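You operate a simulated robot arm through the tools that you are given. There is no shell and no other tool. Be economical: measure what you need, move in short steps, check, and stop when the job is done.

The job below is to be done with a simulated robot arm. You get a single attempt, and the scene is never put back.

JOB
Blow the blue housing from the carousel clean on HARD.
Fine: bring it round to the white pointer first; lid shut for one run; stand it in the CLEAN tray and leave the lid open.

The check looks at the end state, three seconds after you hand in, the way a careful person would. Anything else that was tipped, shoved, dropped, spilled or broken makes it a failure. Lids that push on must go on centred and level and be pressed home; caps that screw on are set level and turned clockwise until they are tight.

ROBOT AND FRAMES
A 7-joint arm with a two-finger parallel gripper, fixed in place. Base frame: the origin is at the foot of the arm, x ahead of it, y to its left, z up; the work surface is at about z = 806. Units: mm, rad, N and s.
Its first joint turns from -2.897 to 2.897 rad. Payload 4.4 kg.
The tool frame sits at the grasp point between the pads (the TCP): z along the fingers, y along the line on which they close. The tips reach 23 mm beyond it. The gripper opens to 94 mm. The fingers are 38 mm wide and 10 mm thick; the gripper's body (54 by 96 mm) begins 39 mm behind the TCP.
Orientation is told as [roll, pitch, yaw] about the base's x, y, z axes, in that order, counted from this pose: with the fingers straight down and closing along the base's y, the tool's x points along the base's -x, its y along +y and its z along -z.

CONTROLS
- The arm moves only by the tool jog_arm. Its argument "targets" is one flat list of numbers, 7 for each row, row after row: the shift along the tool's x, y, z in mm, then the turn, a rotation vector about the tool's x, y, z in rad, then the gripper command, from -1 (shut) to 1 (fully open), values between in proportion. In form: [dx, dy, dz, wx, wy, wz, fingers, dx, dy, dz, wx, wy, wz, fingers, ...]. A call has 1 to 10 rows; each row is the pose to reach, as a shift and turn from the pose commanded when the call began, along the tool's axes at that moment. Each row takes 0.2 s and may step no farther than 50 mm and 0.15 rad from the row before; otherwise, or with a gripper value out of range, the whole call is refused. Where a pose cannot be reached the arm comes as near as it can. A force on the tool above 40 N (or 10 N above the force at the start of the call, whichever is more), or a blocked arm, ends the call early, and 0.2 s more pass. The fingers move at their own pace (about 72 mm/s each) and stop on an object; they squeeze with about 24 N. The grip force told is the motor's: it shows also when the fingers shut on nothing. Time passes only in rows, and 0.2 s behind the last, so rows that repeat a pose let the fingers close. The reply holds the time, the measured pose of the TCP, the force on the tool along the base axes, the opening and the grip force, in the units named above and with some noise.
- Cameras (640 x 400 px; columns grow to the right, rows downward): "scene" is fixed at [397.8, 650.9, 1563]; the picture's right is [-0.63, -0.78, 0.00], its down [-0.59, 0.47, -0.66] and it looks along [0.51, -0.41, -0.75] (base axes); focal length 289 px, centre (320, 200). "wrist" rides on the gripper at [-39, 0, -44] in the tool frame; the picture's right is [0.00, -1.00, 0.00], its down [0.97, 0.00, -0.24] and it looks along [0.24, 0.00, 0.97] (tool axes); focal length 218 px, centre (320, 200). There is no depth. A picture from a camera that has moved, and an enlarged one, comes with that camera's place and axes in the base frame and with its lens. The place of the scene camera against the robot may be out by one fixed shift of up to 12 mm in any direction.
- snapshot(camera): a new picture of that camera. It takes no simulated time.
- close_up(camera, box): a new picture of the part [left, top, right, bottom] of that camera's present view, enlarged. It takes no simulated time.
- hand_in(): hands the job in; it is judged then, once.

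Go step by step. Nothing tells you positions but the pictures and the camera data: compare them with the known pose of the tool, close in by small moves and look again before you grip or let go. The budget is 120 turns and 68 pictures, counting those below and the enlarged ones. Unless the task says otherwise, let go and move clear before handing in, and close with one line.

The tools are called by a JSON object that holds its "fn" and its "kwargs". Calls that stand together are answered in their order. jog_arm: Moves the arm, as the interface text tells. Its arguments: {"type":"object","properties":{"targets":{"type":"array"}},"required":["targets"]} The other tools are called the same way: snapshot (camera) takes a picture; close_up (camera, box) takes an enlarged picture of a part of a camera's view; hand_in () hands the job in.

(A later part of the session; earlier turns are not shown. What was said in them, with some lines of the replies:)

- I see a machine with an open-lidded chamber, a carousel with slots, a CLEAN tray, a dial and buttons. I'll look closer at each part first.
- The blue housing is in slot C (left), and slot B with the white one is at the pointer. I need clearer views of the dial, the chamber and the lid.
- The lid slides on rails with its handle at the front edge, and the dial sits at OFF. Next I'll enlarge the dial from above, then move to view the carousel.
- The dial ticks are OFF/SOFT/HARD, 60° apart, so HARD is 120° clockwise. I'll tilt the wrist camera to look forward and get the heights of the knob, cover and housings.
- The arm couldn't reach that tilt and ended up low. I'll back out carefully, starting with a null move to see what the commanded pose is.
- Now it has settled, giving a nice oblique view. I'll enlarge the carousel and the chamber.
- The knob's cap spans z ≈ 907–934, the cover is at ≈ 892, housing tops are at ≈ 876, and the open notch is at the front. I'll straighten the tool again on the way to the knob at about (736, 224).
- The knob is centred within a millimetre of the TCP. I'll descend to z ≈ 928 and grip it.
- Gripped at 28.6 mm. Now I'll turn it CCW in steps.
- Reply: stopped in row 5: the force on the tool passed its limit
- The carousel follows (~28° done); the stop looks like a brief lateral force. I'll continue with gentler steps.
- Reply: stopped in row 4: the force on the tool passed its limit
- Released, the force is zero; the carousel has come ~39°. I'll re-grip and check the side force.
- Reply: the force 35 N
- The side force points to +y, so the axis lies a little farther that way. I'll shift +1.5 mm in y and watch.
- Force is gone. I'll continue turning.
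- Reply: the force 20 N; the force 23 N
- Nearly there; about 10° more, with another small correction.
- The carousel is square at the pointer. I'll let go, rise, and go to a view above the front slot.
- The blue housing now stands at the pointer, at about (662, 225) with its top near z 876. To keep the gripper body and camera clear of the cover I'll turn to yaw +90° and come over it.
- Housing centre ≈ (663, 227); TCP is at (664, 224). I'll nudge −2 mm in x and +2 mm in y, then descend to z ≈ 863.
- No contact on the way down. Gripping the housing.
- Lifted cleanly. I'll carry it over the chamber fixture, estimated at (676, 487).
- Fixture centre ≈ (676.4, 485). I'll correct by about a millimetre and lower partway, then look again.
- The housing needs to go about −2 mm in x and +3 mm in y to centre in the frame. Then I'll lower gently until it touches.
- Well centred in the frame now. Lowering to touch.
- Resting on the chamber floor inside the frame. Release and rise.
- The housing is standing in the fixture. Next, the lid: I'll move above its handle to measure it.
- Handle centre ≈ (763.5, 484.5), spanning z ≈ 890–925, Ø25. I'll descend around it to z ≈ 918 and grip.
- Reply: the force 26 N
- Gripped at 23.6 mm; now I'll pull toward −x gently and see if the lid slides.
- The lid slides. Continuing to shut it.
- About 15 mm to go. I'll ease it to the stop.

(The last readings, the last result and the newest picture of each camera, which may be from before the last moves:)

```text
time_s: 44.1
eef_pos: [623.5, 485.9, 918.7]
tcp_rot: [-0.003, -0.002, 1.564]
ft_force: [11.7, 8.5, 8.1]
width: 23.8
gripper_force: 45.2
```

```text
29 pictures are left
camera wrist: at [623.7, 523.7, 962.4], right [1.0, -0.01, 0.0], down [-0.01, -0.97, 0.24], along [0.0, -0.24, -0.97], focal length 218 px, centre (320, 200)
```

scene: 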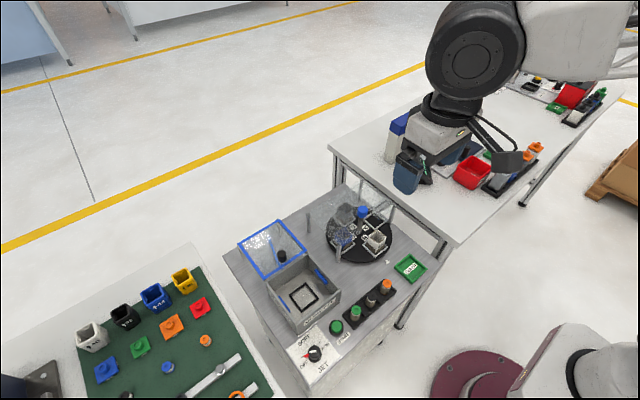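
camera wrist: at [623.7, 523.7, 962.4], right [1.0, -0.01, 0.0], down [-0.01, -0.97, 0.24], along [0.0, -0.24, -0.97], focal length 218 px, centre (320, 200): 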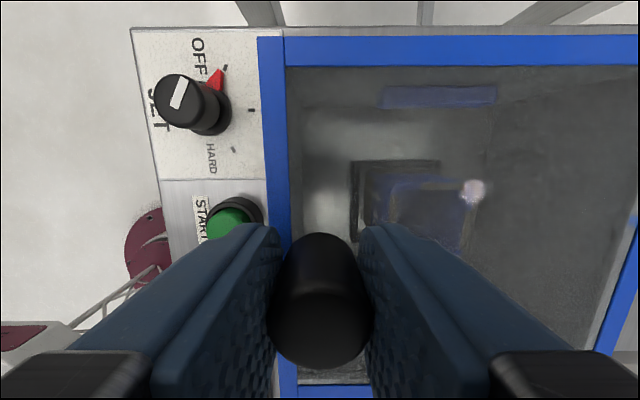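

The stop is felt (+12 N). A tiny extra push to confirm, then I let go.

{"fn": "jog_arm", "kwargs": {"targets": [0, 1, 0, 0, 0, 0, -1, 0, 1.5, 0, 0, 0, 0, -1]}}

{"fn": "jog_arm", "kwargs": {"targets": [0, 0, 0, 0, 0, 0, -0.4, 0, 0, 0, 0, 0, 0, -0.1, 0, 0, 0, 0, 0, 0, 0.1, 0, 0, -20, 0, 0, 0, 0.1, 0, 0, -50, 0, 0, 0, 0.1, 0, 0, -80, 0, 0, 0, 0.1]}}

{"fn": "close_up", "kwargs": {"camera": "scene", "box": [220, 210, 370, 380]}}

```text
time_s: 44.6
eef_pos: [623.4, 485.4, 917.4]
tcp_rot: [-0.005, -0.003, 1.565]
ft_force: [13.9, 4.6, -6.0]
width: 23.8
gripper_force: 45.2
stopped in row 2: the force on the tool passed its limit (the readings are from after the stop); the commanded pose is now the measured one
```

```text
time_s: 46.0
eef_pos: [621.5, 485.1, 997.8]
tcp_rot: [-0.004, -0.001, 1.564]
ft_force: [-0.2, 0.7, -0.6]
width: 51.4
gripper_force: 0.2
```

```text
2.35 times, centred on (295, 295) of scene
camera zoom: at [397.8, 650.9, 1563.0], right [-0.63, -0.78, 0.0], down [-0.59, 0.47, -0.66], along [0.51, -0.41, -0.75], focal length 681 px, centre (379, -24)
```

zoom: 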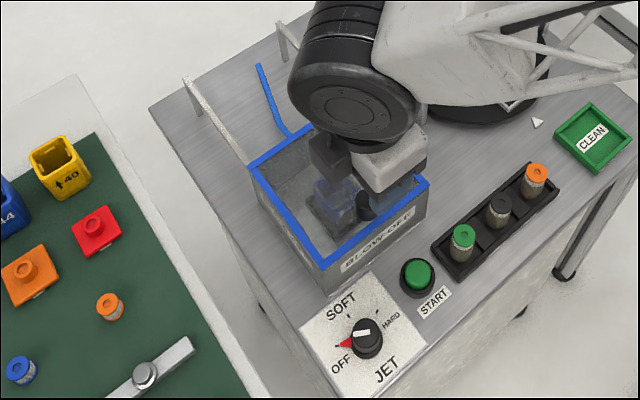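

The lid is shut. Now I'll get a precise look at the dial and its clearance to the chamber's front wall.

{"fn": "jog_arm", "kwargs": {"targets": [-12, 35, 0, 0, 0, 0, 0.1, -25, 70, 10, 0, 0, 0, 0.1, -25, 70, 38, 0, 0, 0, 0.1, -25, 70, 38, 0, 0, 0, 0.1]}}

{"fn": "snapshot", "kwargs": {"camera": "wrist"}}

```text
time_s: 47.0
eef_pos: [552.1, 511.2, 960.4]
tcp_rot: [-0.005, -0.003, 1.563]
ft_force: [0.4, 0.0, 0.3]
width: 51.8
gripper_force: 0.1
```

```text
27 pictures are left
camera wrist: at [552.6, 549.5, 1004.5], right [1.0, -0.01, 0.01], down [-0.01, -0.97, 0.24], along [0.0, -0.24, -0.97], focal length 218 px, centre (320, 200)
```

wrist: 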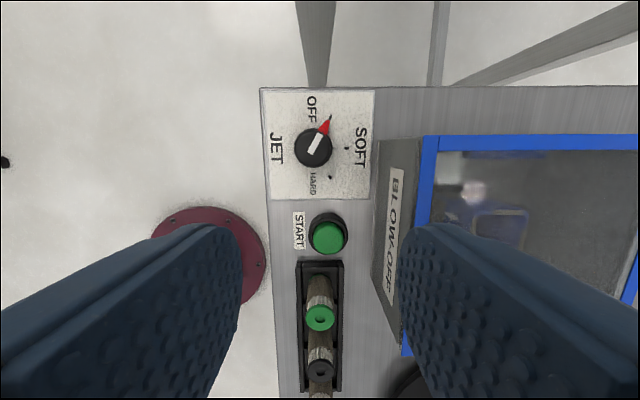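

Dial knob centre ≈ (547.7, 547.4), top ≈ 833; the wall and lid edge at x ≈ 603 leave little room for the hand. I'll grip it 9 mm off-centre along the finger width, so the body stays clear, and sweep yaw from +57° to −63°.

{"fn": "jog_arm", "kwargs": {"targets": [-7, 2.3, 15, 0, 0, 0.141, 0.1, -14, 4.6, 30, 0, 0, 0.282, 0.1, -21, 7, 45, 0, 0, 0.424, 0.1, -28.6, 9.3, 60, 0, 0, 0.565, 0.1, -28.6, 9.3, 60, 0, 0, 0.565, 0.1]}}

{"fn": "snapshot", "kwargs": {"camera": "wrist"}}

{"fn": "close_up", "kwargs": {"camera": "scene", "box": [240, 250, 380, 380]}}

```text
time_s: 48.2
eef_pos: [545.1, 539.1, 901.6]
tcp_rot: [-0.003, -0.006, 0.997]
ft_force: [0.6, -0.1, 0.0]
width: 51.7
gripper_force: 0.0
```

```text
26 pictures are left
camera wrist: at [565.3, 572.0, 945.0], right [0.84, -0.54, 0.0], down [-0.53, -0.82, 0.24], along [-0.12, -0.2, -0.97], focal length 218 px, centre (320, 200)
```

wrist: 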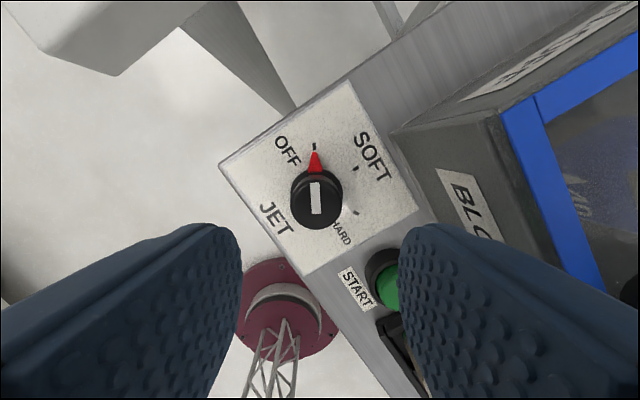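

```text
3.08 times, centred on (310, 315) of scene
camera zoom: at [397.8, 650.9, 1563.0], right [-0.63, -0.78, 0.0], down [-0.59, 0.47, -0.66], along [0.51, -0.41, -0.75], focal length 890 px, centre (351, -154)
```

zoom: 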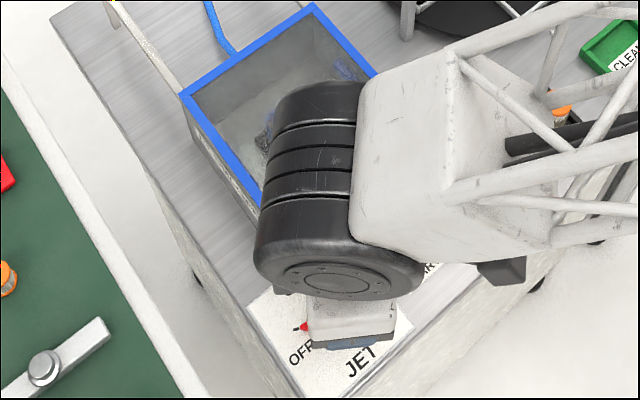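

Lateral error ≈ 2 mm; I'll correct, descend to z ≈ 840 and grip the knob.

{"fn": "jog_arm", "kwargs": {"targets": [-3, 2, 15, 0, 0, 0, 0.1, -3, 2, 32, 0, 0, 0, 0.1, -3, 2, 48, 0, 0, 0, 0.1, -3, 2, 60, 0, 0, 0, 0.1, -3, 2, 61, 0, 0, 0, 0.1]}}

{"fn": "jog_arm", "kwargs": {"targets": [0, 0, 0, 0, 0, 0, -0.2, 0, 0, 0, 0, 0, 0, -0.5, 0, 0, 0, 0, 0, 0, -1, 0, 0, 0, 0, 0, 0, -1]}}

{"fn": "snapshot", "kwargs": {"camera": "wrist"}}

```text
time_s: 49.4
eef_pos: [544.8, 544.7, 838.3]
tcp_rot: [-0.003, -0.005, 1.001]
ft_force: [-1.3, -0.4, 0.1]
width: 51.6
gripper_force: 0.0
```

```text
time_s: 50.4
eef_pos: [542.8, 542.5, 838.2]
tcp_rot: [-0.004, -0.006, 1.0]
ft_force: [-5.5, 4.7, -0.9]
width: 27.8
gripper_force: 45.1
```

```text
24 pictures are left
camera wrist: at [565.5, 575.9, 883.3], right [0.84, -0.54, 0.0], down [-0.53, -0.82, 0.24], along [-0.12, -0.2, -0.97], focal length 218 px, centre (320, 200)
```

wrist: 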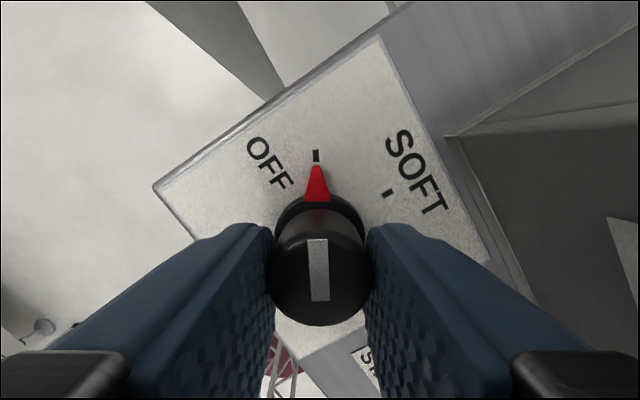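

Gripped 8 mm off the pad centre as planned; the pointer is at OFF. Now I'll turn it clockwise about the knob's axis, 45° first.

{"fn": "jog_arm", "kwargs": {"targets": [0, 0.5, 0, 0, 0, 0, -1, -0.07, 1.5, 0, 0, 0, 0.13, -1, -0.27, 2.5, 0, 0, 0, 0.26, -1, -0.6, 3.5, 0, 0, 0, 0.39, -1, -1.06, 4.5, 0, 0, 0, 0.52, -1, -1.63, 5.3, 0, 0, 0, 0.65, -1, -2.31, 6.1, 0, 0, 0, 0.78, -1]}}

{"fn": "snapshot", "kwargs": {"camera": "wrist"}}

```text
time_s: 51.7
eef_pos: [542.5, 546.1, 838.8]
tcp_rot: [-0.001, -0.009, 0.424]
ft_force: [6.0, -5.5, -0.6]
width: 27.9
gripper_force: 45.6
stopped in row 6: the force on the tool passed its limit (the readings are from after the stop); the commanded pose is now the measured one
```

```text
23 pictures are left
camera wrist: at [577.8, 561.5, 883.4], right [0.41, -0.91, 0.0], down [-0.89, -0.4, 0.23], along [-0.21, -0.1, -0.97], focal length 218 px, centre (320, 200)
```

wrist: 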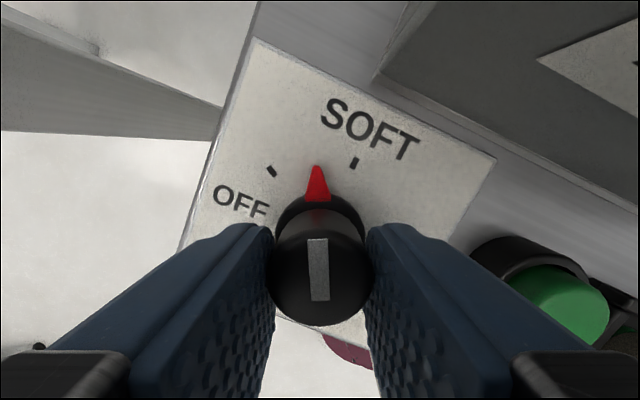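

Turning well with no slip. Continuing more gently.

{"fn": "jog_arm", "kwargs": {"targets": [0, -0.5, 0, 0, 0, 0, -1, -0.03, 0.1, 0, 0, 0, 0.08, -1, -0.1, 0.8, 0, 0, 0, 0.16, -1, -0.23, 1.4, 0, 0, 0, 0.24, -1, -0.41, 2.0, 0, 0, 0, 0.32, -1, -0.63, 2.6, 0, 0, 0, 0.4, -1, -0.9, 3.2, 0, 0, 0, 0.48, -1, -1.22, 3.75, 0, 0, 0, 0.56, -1, -1.58, 4.3, 0, 0, 0, 0.64, -1, -1.99, 4.8, 0, 0, 0, 0.72, -1]}}

```text
time_s: 53.8
eef_pos: [540.7, 548.8, 840.8]
tcp_rot: [0.004, -0.004, -0.22]
ft_force: [0.8, -6.7, 5.4]
width: 27.8
gripper_force: 45.3
stopped in row 10: the force on the tool passed its limit (the readings are from after the stop); the commanded pose is now the measured one
```

{"fn": "jog_arm", "kwargs": {"targets": [0, -0.6, 0.5, 0, 0, 0, -1, -0.02, -0.1, 1, 0, 0, 0.07, -1, -0.08, 0.5, 1, 0, 0, 0.14, -1, -0.18, 1.0, 1, 0, 0, 0.21, -1, -0.31, 1.6, 1, 0, 0, 0.28, -1, -0.49, 2.1, 1, 0, 0, 0.35, -1, -0.7, 2.6, 1, 0, 0, 0.42, -1, -0.94, 3.1, 1, 0, 0, 0.49, -1, -1.22, 3.6, 1, 0, 0, 0.56, -1]}}

{"fn": "snapshot", "kwargs": {"camera": "wrist"}}

```text
time_s: 55.7
eef_pos: [542.6, 551.8, 838.2]
tcp_rot: [0.005, -0.004, -0.737]
ft_force: [-7.1, -6.2, 8.5]
width: 27.8
gripper_force: 45.4
stopped in row 9: the force on the tool passed its limit (the readings are from after the stop); the commanded pose is now the measured one
```

```text
22 pictures are left
camera wrist: at [572.0, 525.5, 882.7], right [-0.67, -0.74, -0.01], down [-0.72, 0.65, 0.24], along [-0.17, 0.16, -0.97], focal length 218 px, centre (320, 200)
```

wrist: 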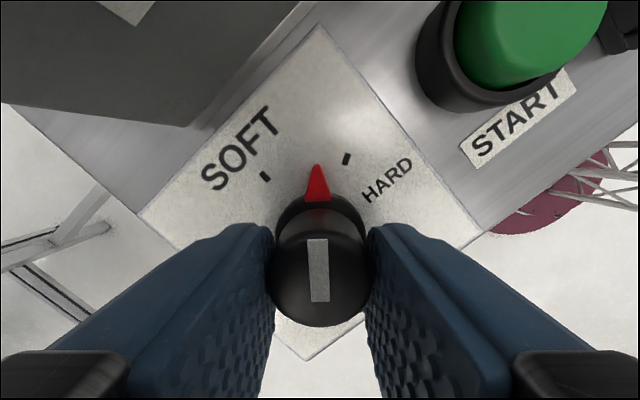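

About 20° to the HARD tick. Continuing.

{"fn": "jog_arm", "kwargs": {"targets": [0, -0.6, 0, 0, 0, 0, -1, -0.02, 0, 0, 0, 0, 0.07, -1, -0.08, 0.5, 0, 0, 0, 0.14, -1, -0.18, 1.0, 0, 0, 0, 0.21, -1, -0.31, 1.6, 0, 0, 0, 0.28, -1, -0.49, 2.1, 0, 0, 0, 0.35, -1, -0.49, 2.1, 0, 0, 0, 0.35, -1]}}

{"fn": "snapshot", "kwargs": {"camera": "wrist"}}

```text
time_s: 57.3
eef_pos: [544.5, 552.5, 837.4]
tcp_rot: [0.004, -0.003, -1.088]
ft_force: [-14.6, -10.3, 18.6]
width: 27.7
gripper_force: 45.3
```

```text
21 pictures are left
camera wrist: at [562.9, 518.4, 882.5], right [-0.89, -0.47, -0.01], down [-0.45, 0.86, 0.24], along [-0.11, 0.21, -0.97], focal length 218 px, centre (320, 200)
```

wrist: 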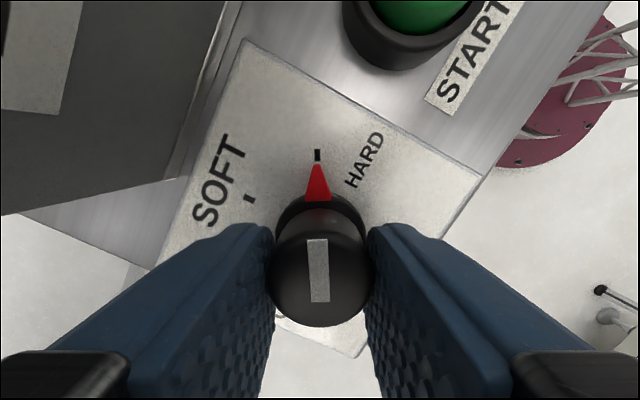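

The red pointer is right on HARD. I'll release and rise, then look at the dial and the START button.

{"fn": "jog_arm", "kwargs": {"targets": [0, 0, 0, 0, 0, 0, -0.2, 0, 0, 0, 0, 0, 0, 0.1, 0, 0, -30, 0, 0, 0, 0.1, 0, 0, -65, 0, 0, 0, 0.1, 0, 0, -105, 0, 0, 0, 0.1]}}

{"fn": "jog_arm", "kwargs": {"targets": [20, 2, 0, 0, 0, 0.12, 0.5, 20, 2, 0, 0, 0, 0.24, 1, 10, 0, 0, 0, 0, 0.36, 1, 0, -2, 0, 0, 0, 0.483, 1, 0, -2, 0, 0, 0, 0.483, 1]}}

{"fn": "snapshot", "kwargs": {"camera": "wrist"}}

```text
time_s: 58.5
eef_pos: [542.7, 553.3, 943.4]
tcp_rot: [0.007, -0.002, -1.086]
ft_force: [-0.7, -0.6, 0.0]
width: 51.5
gripper_force: 0.0
```

```text
time_s: 59.7
eef_pos: [542.1, 552.1, 943.1]
tcp_rot: [0.004, 0.004, -1.572]
ft_force: [-0.1, 0.0, -0.3]
width: 94.2
gripper_force: 0.1
```

```text
20 pictures are left
camera wrist: at [542.8, 513.2, 987.1], right [-1.0, 0.0, -0.01], down [0.0, 0.97, 0.24], along [0.01, 0.24, -0.97], focal length 218 px, centre (320, 200)
```

wrist: 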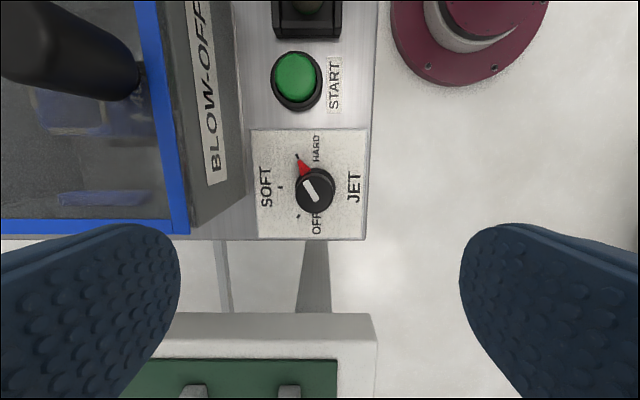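

The dial reads HARD. START is at ≈ (560.5, 467); I'll press it with the +x finger of the open hand so the body stays clear of the lid.

{"fn": "jog_arm", "kwargs": {"targets": [-20, -33.5, 0, 0, 0, 0, 1, -55, -33.5, 0, 0, 0, 0, 1, -85, -33.5, 20, 0, 0, 0, 1, -85, -33.5, 50, 0, 0, 0, 1, -85, -33.5, 80, 0, 0, 0, 1, -85, -33.5, 80, 0, 0, 0, 1]}}

{"fn": "close_up", "kwargs": {"camera": "scene", "box": [270, 270, 390, 380]}}

{"fn": "snapshot", "kwargs": {"camera": "wrist"}}

```text
time_s: 61.1
eef_pos: [508.7, 468.3, 861.4]
tcp_rot: [0.005, 0.002, -1.57]
ft_force: [0.4, 0.7, -0.2]
width: 93.9
gripper_force: 0.0
```

```text
3.64 times, centred on (330, 325) of scene
camera zoom: at [397.8, 650.9, 1563.0], right [-0.63, -0.78, 0.0], down [-0.59, 0.47, -0.66], along [0.51, -0.41, -0.75], focal length 1052 px, centre (284, -254)
```

zoom: 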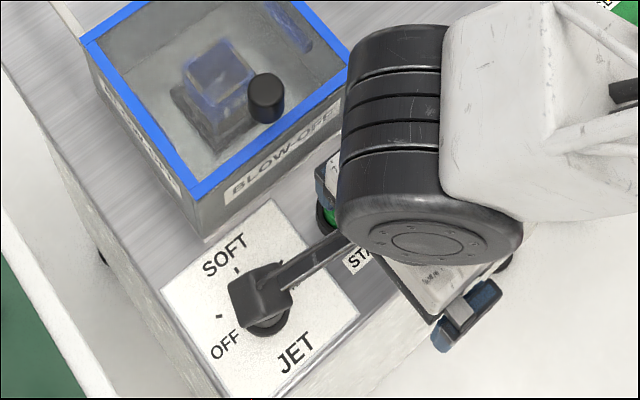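

```text
18 pictures are left
camera wrist: at [509.9, 428.5, 906.0], right [-1.0, 0.0, -0.01], down [0.0, 0.97, 0.24], along [0.01, 0.24, -0.97], focal length 218 px, centre (320, 200)
```

wrist: 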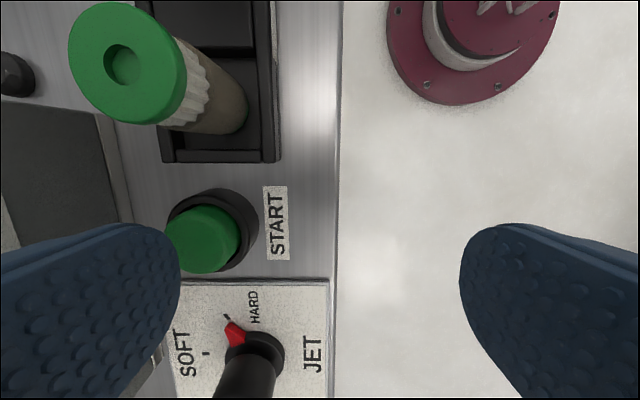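

Finger is above the button. Lowering slowly to press it.

{"fn": "jog_arm", "kwargs": {"targets": [-2, -1, 4, 0, 0, 0, 1, -2, -1, 8, 0, 0, 0, 1, -2, -1, 11, 0, 0, 0, 1, -2, -1, 13, 0, 0, 0, 1, -2, -1, 15, 0, 0, 0, 1]}}

```text
time_s: 62.3
eef_pos: [507.8, 465.3, 848.4]
tcp_rot: [0.006, 0.003, -1.569]
ft_force: [-0.3, -0.3, 0.7]
width: 94.0
gripper_force: 0.1
```

{"fn": "jog_arm", "kwargs": {"targets": [0, 0, 2, 0, 0, 0, 1, 0, 0, 3.5, 0, 0, 0, 1, 0, 0, 5, 0, 0, 0, 1, 0, 0, 6.5, 0, 0, 0, 1]}}

{"fn": "snapshot", "kwargs": {"camera": "wrist"}}

```text
time_s: 63.3
eef_pos: [509.3, 465.6, 841.4]
tcp_rot: [0.007, 0.002, -1.568]
ft_force: [-1.2, -1.2, 7.0]
width: 93.4
gripper_force: 0.0
```

```text
17 pictures are left
camera wrist: at [509.2, 426.4, 885.6], right [-1.0, 0.0, -0.01], down [0.0, 0.97, 0.24], along [0.01, 0.24, -0.97], focal length 218 px, centre (320, 200)
```

wrist: 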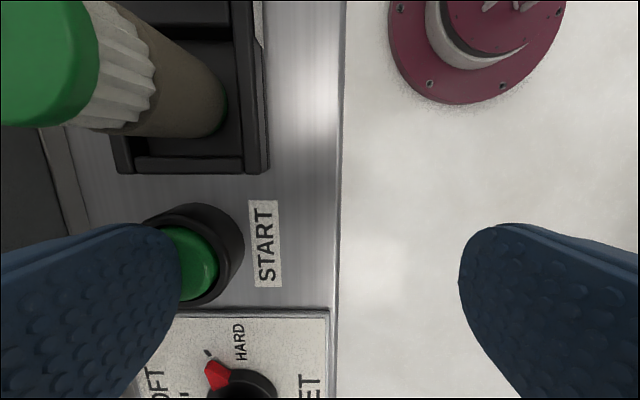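

Contact at 7 N. I'll push a little further to make sure it clicks, staying in the same press.

{"fn": "jog_arm", "kwargs": {"targets": [0, 0, 1, 0, 0, 0, 1, 0, 0, 2, 0, 0, 0, 1, 0, 0, 3, 0, 0, 0, 1]}}

{"fn": "close_up", "kwargs": {"camera": "scene", "box": [230, 220, 390, 380]}}

```text
time_s: 64.1
eef_pos: [508.4, 464.8, 838.5]
tcp_rot: [0.006, 0.004, -1.568]
ft_force: [-1.9, -4.6, 22.0]
width: 93.0
gripper_force: 0.0
```

```text
2.50 times, centred on (310, 300) of scene
camera zoom: at [397.8, 650.9, 1563.0], right [-0.63, -0.78, 0.0], down [-0.59, 0.47, -0.66], along [0.51, -0.41, -0.75], focal length 723 px, centre (345, -50)
```

zoom: 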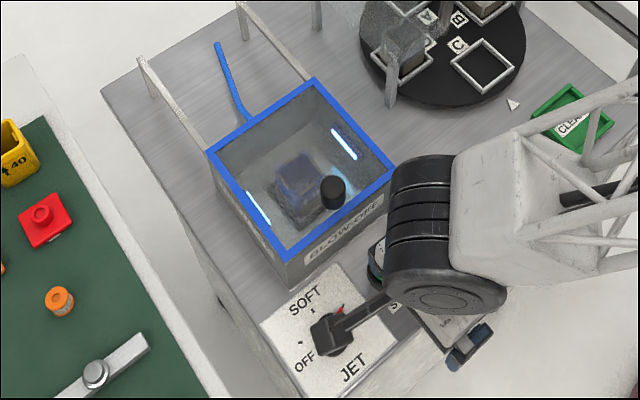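

The air jets light up, so it's running. I'll lift the finger off straight up and wait for the run to finish.

{"fn": "jog_arm", "kwargs": {"targets": [0, 0, -10, 0, 0, 0, 1, 0, 0, -40, 0, 0, 0, 1, 0, 0, -85, 0, 0, 0, 1, 0, 0, -130, 0, 0, 0, 1, 0, 0, -130, 0, 0, 0, 1, 0, 0, -130, 0, 0, 0, 1, 0, 0, -130, 0, 0, 0, 1, 0, 0, -130, 0, 0, 0, 1]}}

{"fn": "close_up", "kwargs": {"camera": "scene", "box": [230, 220, 390, 380]}}

```text
time_s: 65.9
eef_pos: [506.2, 465.4, 968.8]
tcp_rot: [0.006, 0.001, -1.569]
ft_force: [-0.2, -0.4, 0.4]
width: 94.0
gripper_force: 0.1
```

```text
2.50 times, centred on (310, 300) of scene
camera zoom: at [397.8, 650.9, 1563.0], right [-0.63, -0.78, 0.0], down [-0.59, 0.47, -0.66], along [0.51, -0.41, -0.75], focal length 723 px, centre (345, -50)
```

zoom: 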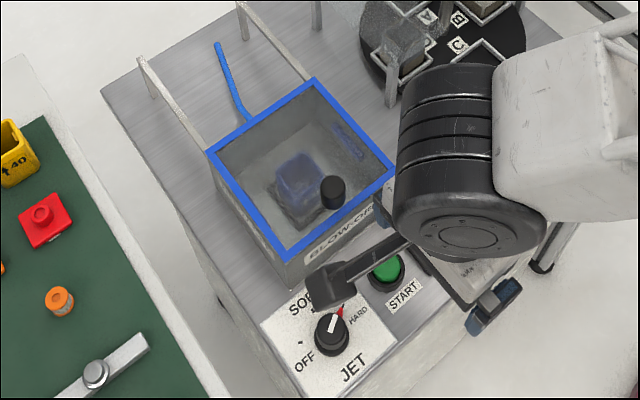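

The jets are dark again. I'll move above the lid handle, waiting a bit more, and look through the lid.

{"fn": "jog_arm", "kwargs": {"targets": [7, 39, 0, 0, 0, 0, 0.6, 14, 78, 0, 0, 0, 0, 0.3, 19.6, 116, 0, 0, 0, 0, 0.2, 19.6, 116, 0, 0, 0, 0, 0.2, 19.6, 116, 0, 0, 0, 0, 0.2, 19.6, 116, 0, 0, 0, 0, 0.2, 19.6, 116, 0, 0, 0, 0, 0.2, 19.6, 116, 0, 0, 0, 0, 0.2]}}

{"fn": "snapshot", "kwargs": {"camera": "wrist"}}

```text
time_s: 67.7
eef_pos: [623.1, 486.1, 969.8]
tcp_rot: [0.004, 0.002, -1.571]
ft_force: [-0.4, -0.9, -1.1]
width: 56.5
gripper_force: 0.1
```

```text
14 pictures are left
camera wrist: at [623.3, 446.2, 1013.6], right [-1.0, 0.0, -0.01], down [0.0, 0.97, 0.24], along [0.01, 0.24, -0.97], focal length 218 px, centre (320, 200)
```

wrist: 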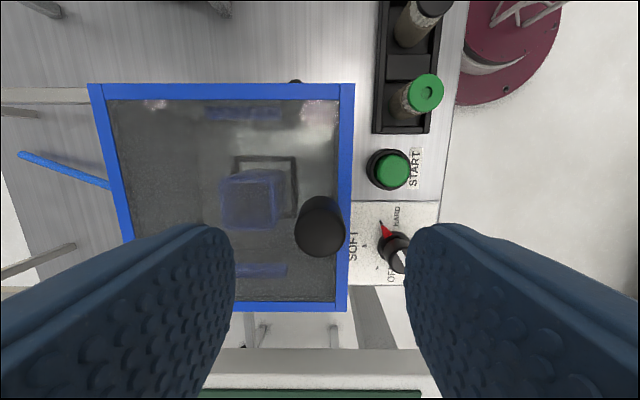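

Lights remain off; the run is done. Descending on the handle and gripping.

{"fn": "jog_arm", "kwargs": {"targets": [-2, 0, 20, 0, 0, 0, 0.2, -2, 0, 40, 0, 0, 0, 0.2, -2, 0, 51, 0, 0, 0, 0.2, -2, 0, 51, 0, 0, 0, -0.2, -2, 0, 51, 0, 0, 0, -0.5, -2, 0, 51, 0, 0, 0, -1, -2, 0, 51, 0, 0, 0, -1]}}

{"fn": "jog_arm", "kwargs": {"targets": [0, 5, 0, 0, 0, 0, -1, 0, 16, 0, 0, 0, 0, -1, 0, 30, 0, 0, 0, 0, -1, 0, 46, 0, 0, 0, 0, -1, 0, 62, 0, 0, 0, 0, -1, 0, 78, 0, 0, 0, 0, -1, 0, 94, 0, 0, 0, 0, -1, 0, 110, 0, 0, 0, 0, -1, 0, 122, 0, 0, 0, 0, -1, 0, 128, 0, 0, 0, 0, -1]}}

```text
time_s: 69.3
eef_pos: [624.1, 483.2, 918.0]
tcp_rot: [0.006, 0.002, -1.57]
ft_force: [-0.2, 1.5, -0.7]
width: 23.6
gripper_force: 45.7
```

```text
time_s: 71.5
eef_pos: [751.5, 483.5, 918.4]
tcp_rot: [0.006, 0.002, -1.568]
ft_force: [-0.8, 24.4, -3.8]
width: 23.6
gripper_force: 44.8
```

Lid is nearly fully back (started at ≈ 762). Easing the last bit.

{"fn": "jog_arm", "kwargs": {"targets": [1, 2, 0, 0, 0, 0, -1, 1, 4, 0, 0, 0, 0, -1, 1, 6, 0, 0, 0, 0, -1, 1, 8, 0, 0, 0, 0, -1, 1, 9.5, 0, 0, 0, 0, -1, 1, 11, 0, 0, 0, 0, -1]}}

{"fn": "jog_arm", "kwargs": {"targets": [0, 0, 0, 0, 0, 0, -0.4, 0, 0, 0, 0, 0, 0, -0.1, 0, 0, 0, 0, 0, 0, 0.1, 0, 0, -25, 0, 0, 0, 0.2, 0, 0, -60, 0, 0, 0, 0.3, 0, 0, -95, 0, 0, 0, 0.4]}}

{"fn": "close_up", "kwargs": {"camera": "scene", "box": [220, 200, 350, 320]}}

```text
time_s: 72.9
eef_pos: [764.1, 483.5, 919.0]
tcp_rot: [0.004, 0.0, -1.569]
ft_force: [0.0, -19.5, -6.1]
width: 23.9
gripper_force: 45.0
```

```text
time_s: 74.3
eef_pos: [762.2, 484.0, 1012.7]
tcp_rot: [0.005, 0.003, -1.569]
ft_force: [0.3, 0.8, -0.9]
width: 65.8
gripper_force: 0.0
```

```text
3.33 times, centred on (285, 260) of scene
camera zoom: at [397.8, 650.9, 1563.0], right [-0.63, -0.78, 0.0], down [-0.59, 0.47, -0.66], along [0.51, -0.41, -0.75], focal length 964 px, centre (437, 0)
```

zoom: 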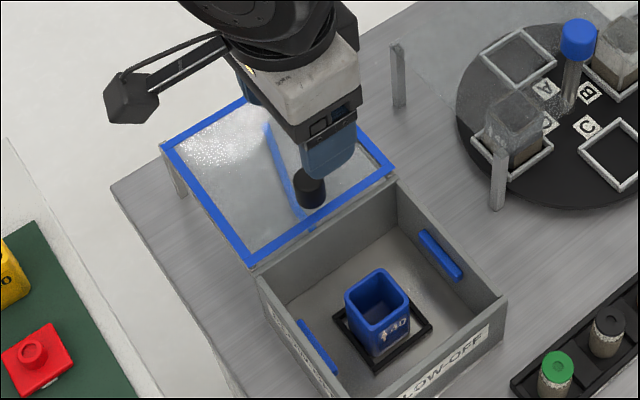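

The housing is spotless and the lid fully open. Now above the housing to pick it up.

{"fn": "jog_arm", "kwargs": {"targets": [2, -43, 0, 0, 0, 0, 0.4, 3.5, -87, 0, 0, 0, 0, 0.4, 3.5, -87, 25, 0, 0, 0, 0.4, 3.5, -87, 50, 0, 0, 0, 0.4, 3.5, -87, 50, 0, 0, 0, 0.4]}}

{"fn": "snapshot", "kwargs": {"camera": "wrist"}}

```text
time_s: 75.5
eef_pos: [675.5, 487.7, 963.9]
tcp_rot: [0.004, 0.002, -1.568]
ft_force: [-0.2, 0.2, 0.4]
width: 65.9
gripper_force: 0.0
```

```text
12 pictures are left
camera wrist: at [676.1, 448.2, 1007.2], right [-1.0, 0.0, -0.01], down [0.0, 0.97, 0.24], along [0.01, 0.24, -0.97], focal length 218 px, centre (320, 200)
```

wrist: 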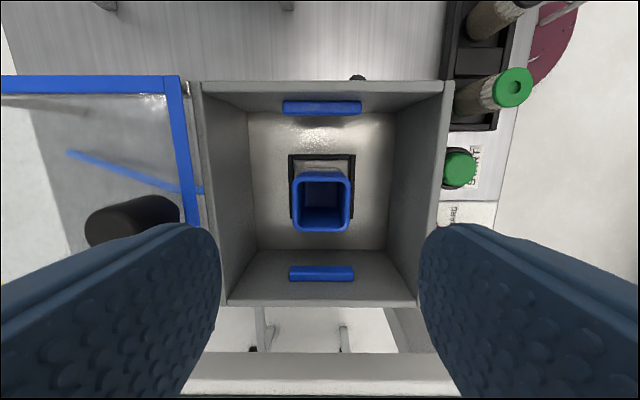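

Well aligned; descending to z ≈ 855 and gripping.

{"fn": "jog_arm", "kwargs": {"targets": [-2, 1, 30, 0, 0, 0, 0.4, -2, 1, 60, 0, 0, 0, 0.4, -2, 1, 85, 0, 0, 0, 0.4, -2, 1, 100, 0, 0, 0, 0.4, -2, 1, 108, 0, 0, 0, 0.4, -2, 1, 108, 0, 0, 0, 0, -2, 1, 108, 0, 0, 0, -0.5, -2, 1, 108, 0, 0, 0, -1, -2, 1, 108, 0, 0, 0, -1]}}

{"fn": "jog_arm", "kwargs": {"targets": [0, 0, -5, 0, 0, 0, -1, 0, 0, -15, 0, 0, 0, -1, 0, 0, -35, 0, 0, 0, -1, 0, 0, -65, 0, 0, 0, -1, 0, 0, -100, 0, 0, 0, -1, 0, 0, -130, 0, 0, 0, -1]}}

{"fn": "close_up", "kwargs": {"camera": "scene", "box": [220, 200, 350, 320]}}

```text
time_s: 77.5
eef_pos: [675.8, 485.3, 856.3]
tcp_rot: [0.005, 0.002, -1.569]
ft_force: [0.3, 1.2, 0.0]
width: 39.4
gripper_force: 24.2
```

```text
time_s: 78.9
eef_pos: [677.3, 484.7, 985.5]
tcp_rot: [0.004, 0.002, -1.568]
ft_force: [0.3, 0.3, -0.8]
width: 39.2
gripper_force: 23.9
```

```text
3.33 times, centred on (285, 260) of scene
camera zoom: at [397.8, 650.9, 1563.0], right [-0.63, -0.78, 0.0], down [-0.59, 0.47, -0.66], along [0.51, -0.41, -0.75], focal length 964 px, centre (437, 0)
```

zoom: 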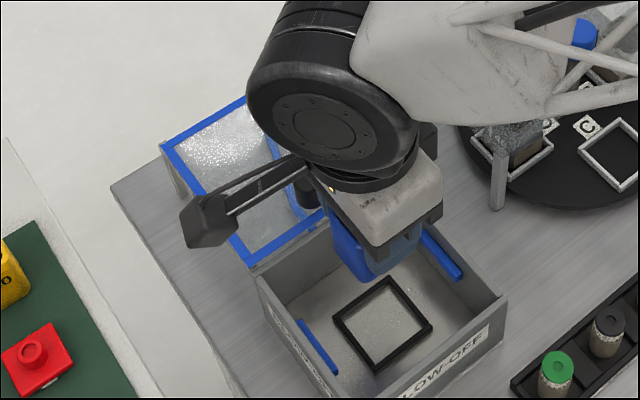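

Lifted. Carrying it to above the CLEAN tray at ≈ (552, 190).

{"fn": "jog_arm", "kwargs": {"targets": [-37, -16, 0, 0, 0, 0, -1, -74, -32, 0, 0, 0, 0, -1, -111, -47, 0, 0, 0, 0, -1, -148, -63, 0, 0, 0, 0, -1, -185, -78, 0, 0, 0, 0, -1, -222, -94, 0, 0, 0, 0, -1, -259, -110, 0, 0, 0, 0, -1, -290, -123, 0, 0, 0, 0, -1, -295, -125, 0, 0, 0, 0, -1, -295, -125, 40, 0, 0, 0, -1]}}

{"fn": "snapshot", "kwargs": {"camera": "wrist"}}

{"fn": "close_up", "kwargs": {"camera": "scene", "box": [340, 200, 460, 310]}}

```text
time_s: 81.1
eef_pos: [552.2, 189.7, 945.1]
tcp_rot: [0.007, 0.001, -1.569]
ft_force: [-0.2, 0.1, 0.0]
width: 39.5
gripper_force: 24.2
```

```text
10 pictures are left
camera wrist: at [552.8, 150.4, 988.5], right [-1.0, 0.0, -0.01], down [0.0, 0.97, 0.24], along [0.01, 0.24, -0.97], focal length 218 px, centre (320, 200)
```

wrist: 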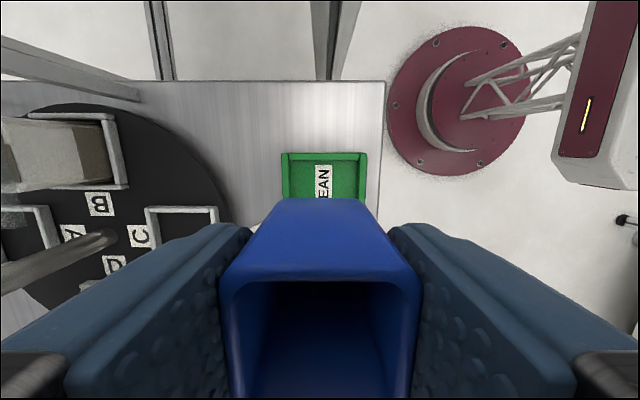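

```text
3.64 times, centred on (400, 255) of scene
camera zoom: at [397.8, 650.9, 1563.0], right [-0.63, -0.78, 0.0], down [-0.59, 0.47, -0.66], along [0.51, -0.41, -0.75], focal length 1052 px, centre (29, 0)
```

zoom: 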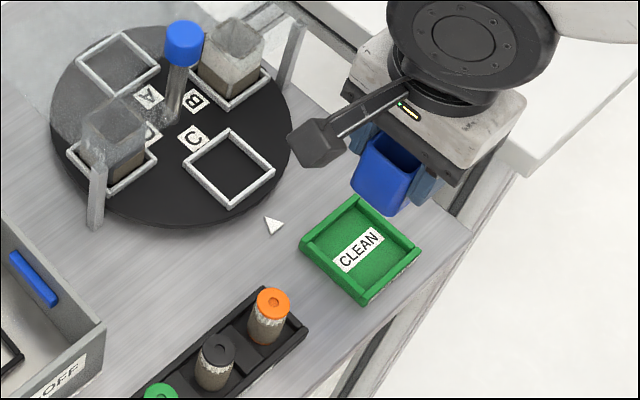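

Tray centre ≈ (551.5, 188); the housing needs −4 mm in y. Lowering partway and checking.

{"fn": "jog_arm", "kwargs": {"targets": [-4, -0.7, 20, 0, 0, 0, -1, -4, -0.7, 45, 0, 0, 0, -1, -4, -0.7, 65, 0, 0, 0, -1, -4, -0.7, 65, 0, 0, 0, -1]}}

{"fn": "snapshot", "kwargs": {"camera": "wrist"}}

{"fn": "close_up", "kwargs": {"camera": "scene", "box": [370, 220, 450, 300]}}

```text
time_s: 82.1
eef_pos: [550.3, 185.7, 879.0]
tcp_rot: [0.006, 0.002, -1.568]
ft_force: [-0.2, -0.5, -1.0]
width: 39.1
gripper_force: 24.4
```

```text
8 pictures are left
camera wrist: at [552.4, 146.8, 923.2], right [-1.0, 0.0, -0.01], down [0.0, 0.97, 0.24], along [0.01, 0.24, -0.97], focal length 218 px, centre (320, 200)
```

wrist: 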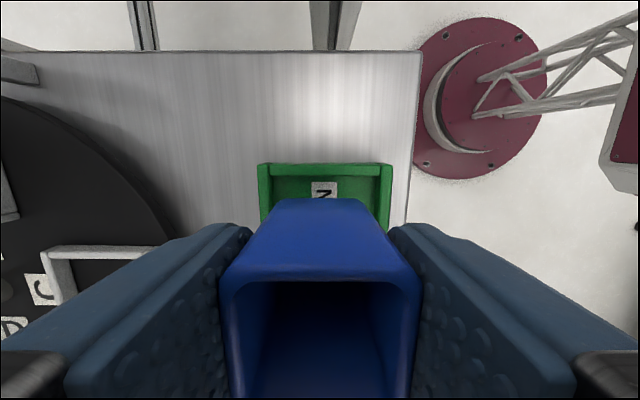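

```text
5.00 times, centred on (410, 260) of scene
camera zoom: at [397.8, 650.9, 1563.0], right [-0.63, -0.78, 0.0], down [-0.59, 0.47, -0.66], along [0.51, -0.41, -0.75], focal length 1447 px, centre (-130, -100)
```

zoom: 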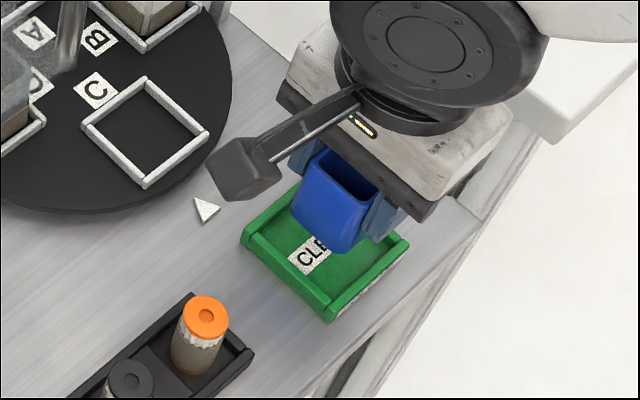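

Small correction (−2.5 mm y, −1 mm x), then lower to touch.

{"fn": "jog_arm", "kwargs": {"targets": [-2.5, -1, 0, 0, 0, 0, -1, -2.5, -1, 6, 0, 0, 0, -1, -2.5, -1, 11, 0, 0, 0, -1, -2.5, -1, 14, 0, 0, 0, -1, -2.5, -1, 16, 0, 0, 0, -1, -2.5, -1, 18, 0, 0, 0, -1]}}

```text
time_s: 83.5
eef_pos: [551.0, 183.3, 861.9]
tcp_rot: [0.005, 0.0, -1.569]
ft_force: [-0.2, 0.4, -0.9]
width: 39.5
gripper_force: 24.0
```

{"fn": "jog_arm", "kwargs": {"targets": [0, 0, 1, 0, 0, 0, -1, 0, 0, 2, 0, 0, 0, -1, 0, 0, 3, 0, 0, 0, -1, 0, 0, 3.5, 0, 0, 0, -1]}}

```text
time_s: 84.5
eef_pos: [550.7, 183.7, 857.4]
tcp_rot: [0.006, 0.003, -1.569]
ft_force: [0.7, 0.3, -0.1]
width: 39.1
gripper_force: 23.9
```

{"fn": "jog_arm", "kwargs": {"targets": [0, 0, 0.7, 0, 0, 0, -1, 0, 0, 1.4, 0, 0, 0, -1, 0, 0, 2, 0, 0, 0, -1]}}

{"fn": "close_up", "kwargs": {"camera": "scene", "box": [370, 220, 450, 300]}}

```text
time_s: 85.3
eef_pos: [550.9, 183.0, 855.5]
tcp_rot: [0.005, 0.002, -1.57]
ft_force: [0.3, 0.7, -1.2]
width: 39.2
gripper_force: 24.0
```

```text
5.00 times, centred on (410, 260) of scene
camera zoom: at [397.8, 650.9, 1563.0], right [-0.63, -0.78, 0.0], down [-0.59, 0.47, -0.66], along [0.51, -0.41, -0.75], focal length 1447 px, centre (-130, -100)
```

zoom: 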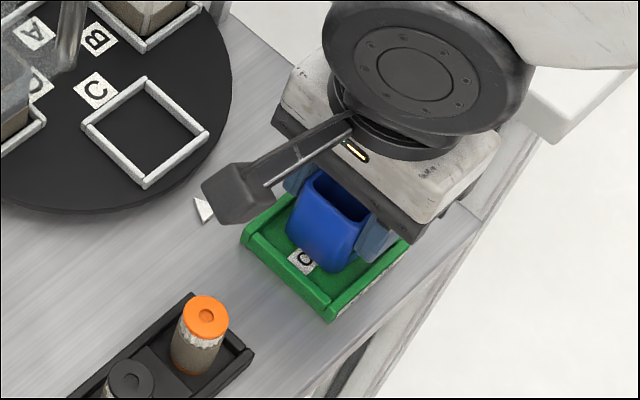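

{"fn": "snapshot", "kwargs": {"camera": "wrist"}}

```text
5 pictures are left
camera wrist: at [551.2, 144.8, 899.5], right [-1.0, 0.0, -0.01], down [0.0, 0.97, 0.24], along [0.01, 0.24, -0.97], focal length 218 px, centre (320, 200)
```

wrist: 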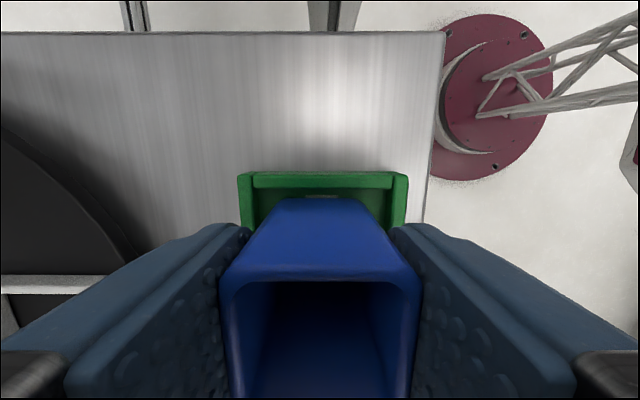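

It's a bit close to the −y wall; shift +4 mm in y, then lower to the floor.

{"fn": "jog_arm", "kwargs": {"targets": [2, 0, 0, 0, 0, 0, -1, 4, 0, 0, 0, 0, 0, -1, 4, 0, 1, 0, 0, 0, -1, 4, 0, 1.7, 0, 0, 0, -1, 4, 0, 2.4, 0, 0, 0, -1]}}

```text
time_s: 86.5
eef_pos: [551.2, 188.0, 853.6]
tcp_rot: [0.007, 0.002, -1.569]
ft_force: [-1.2, 0.9, 2.5]
width: 39.3
gripper_force: 23.7
```

{"fn": "jog_arm", "kwargs": {"targets": [0, 0, 0.6, 0, 0, 0, -1, 0, 0, 1.2, 0, 0, 0, -1]}}

```text
time_s: 87.1
eef_pos: [551.1, 187.8, 853.6]
tcp_rot: [0.009, 0.003, -1.568]
ft_force: [-1.4, -2.0, 19.4]
width: 39.2
gripper_force: 23.8
```

Firm contact with the tray floor. Backing off slightly, releasing and rising straight up.

{"fn": "jog_arm", "kwargs": {"targets": [0, 0, -0.8, 0, 0, 0, -1, 0, 0, -0.8, 0, 0, 0, -0.1, 0, 0, -0.8, 0, 0, 0, 0.2, 0, 0, -0.8, 0, 0, 0, 0.3, 0, 0, -25, 0, 0, 0, 0.3, 0, 0, -60, 0, 0, 0, 0.3, 0, 0, -105, 0, 0, 0, 0.3, 0, 0, -150, 0, 0, 0, 0.3]}}

{"fn": "snapshot", "kwargs": {"camera": "wrist"}}

{"fn": "snapshot", "kwargs": {"camera": "scene"}}

```text
time_s: 88.9
eef_pos: [551.1, 189.4, 1002.6]
tcp_rot: [0.005, 0.001, -1.569]
ft_force: [-0.4, -0.6, -0.2]
width: 61.2
gripper_force: 0.1
```

```text
4 pictures are left
camera wrist: at [551.1, 150.0, 1046.3], right [-1.0, 0.0, -0.01], down [0.0, 0.97, 0.24], along [0.0, 0.24, -0.97], focal length 218 px, centre (320, 200)
```

wrist: 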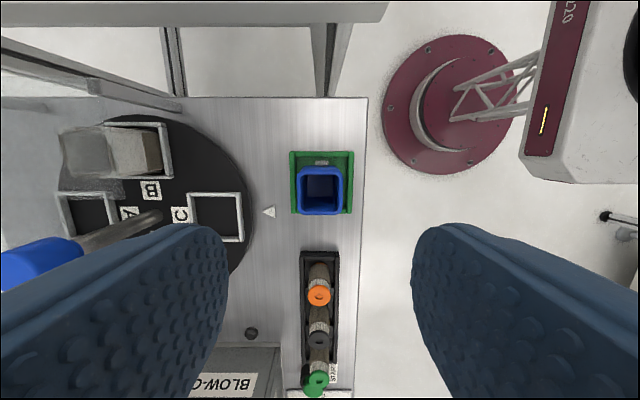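

```text
3 pictures are left
```

scene: 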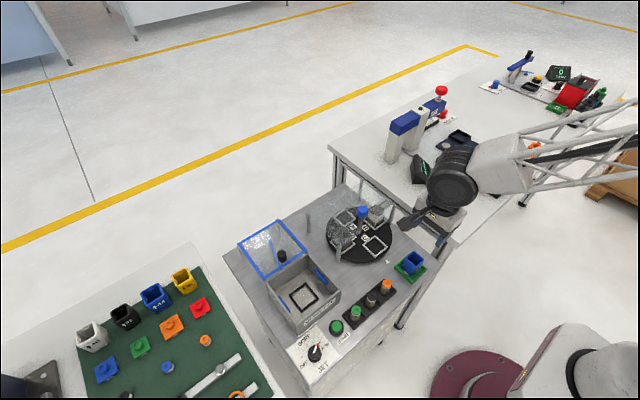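

{"fn": "close_up", "kwargs": {"camera": "scene", "box": [375, 225, 455, 295]}}

```text
5.71 times, centred on (415, 260) of scene
camera zoom: at [397.8, 650.9, 1563.0], right [-0.63, -0.78, 0.0], down [-0.59, 0.47, -0.66], along [0.51, -0.41, -0.75], focal length 1653 px, centre (-223, -143)
```

zoom: 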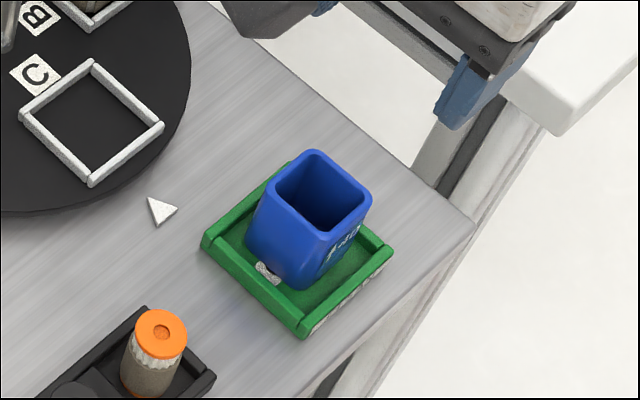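

The clean blue housing stands upright in the CLEAN tray, the lid is open, and nothing else has been disturbed. Handing in.

{"fn": "hand_in", "kwargs": {}}

```text
The job is handed in.
```

The blue housing was brought round to the pointer, blown clean on HARD in one run with the lid shut, and now stands upright in the CLEAN tray with the lid open; the dial is still on HARD.
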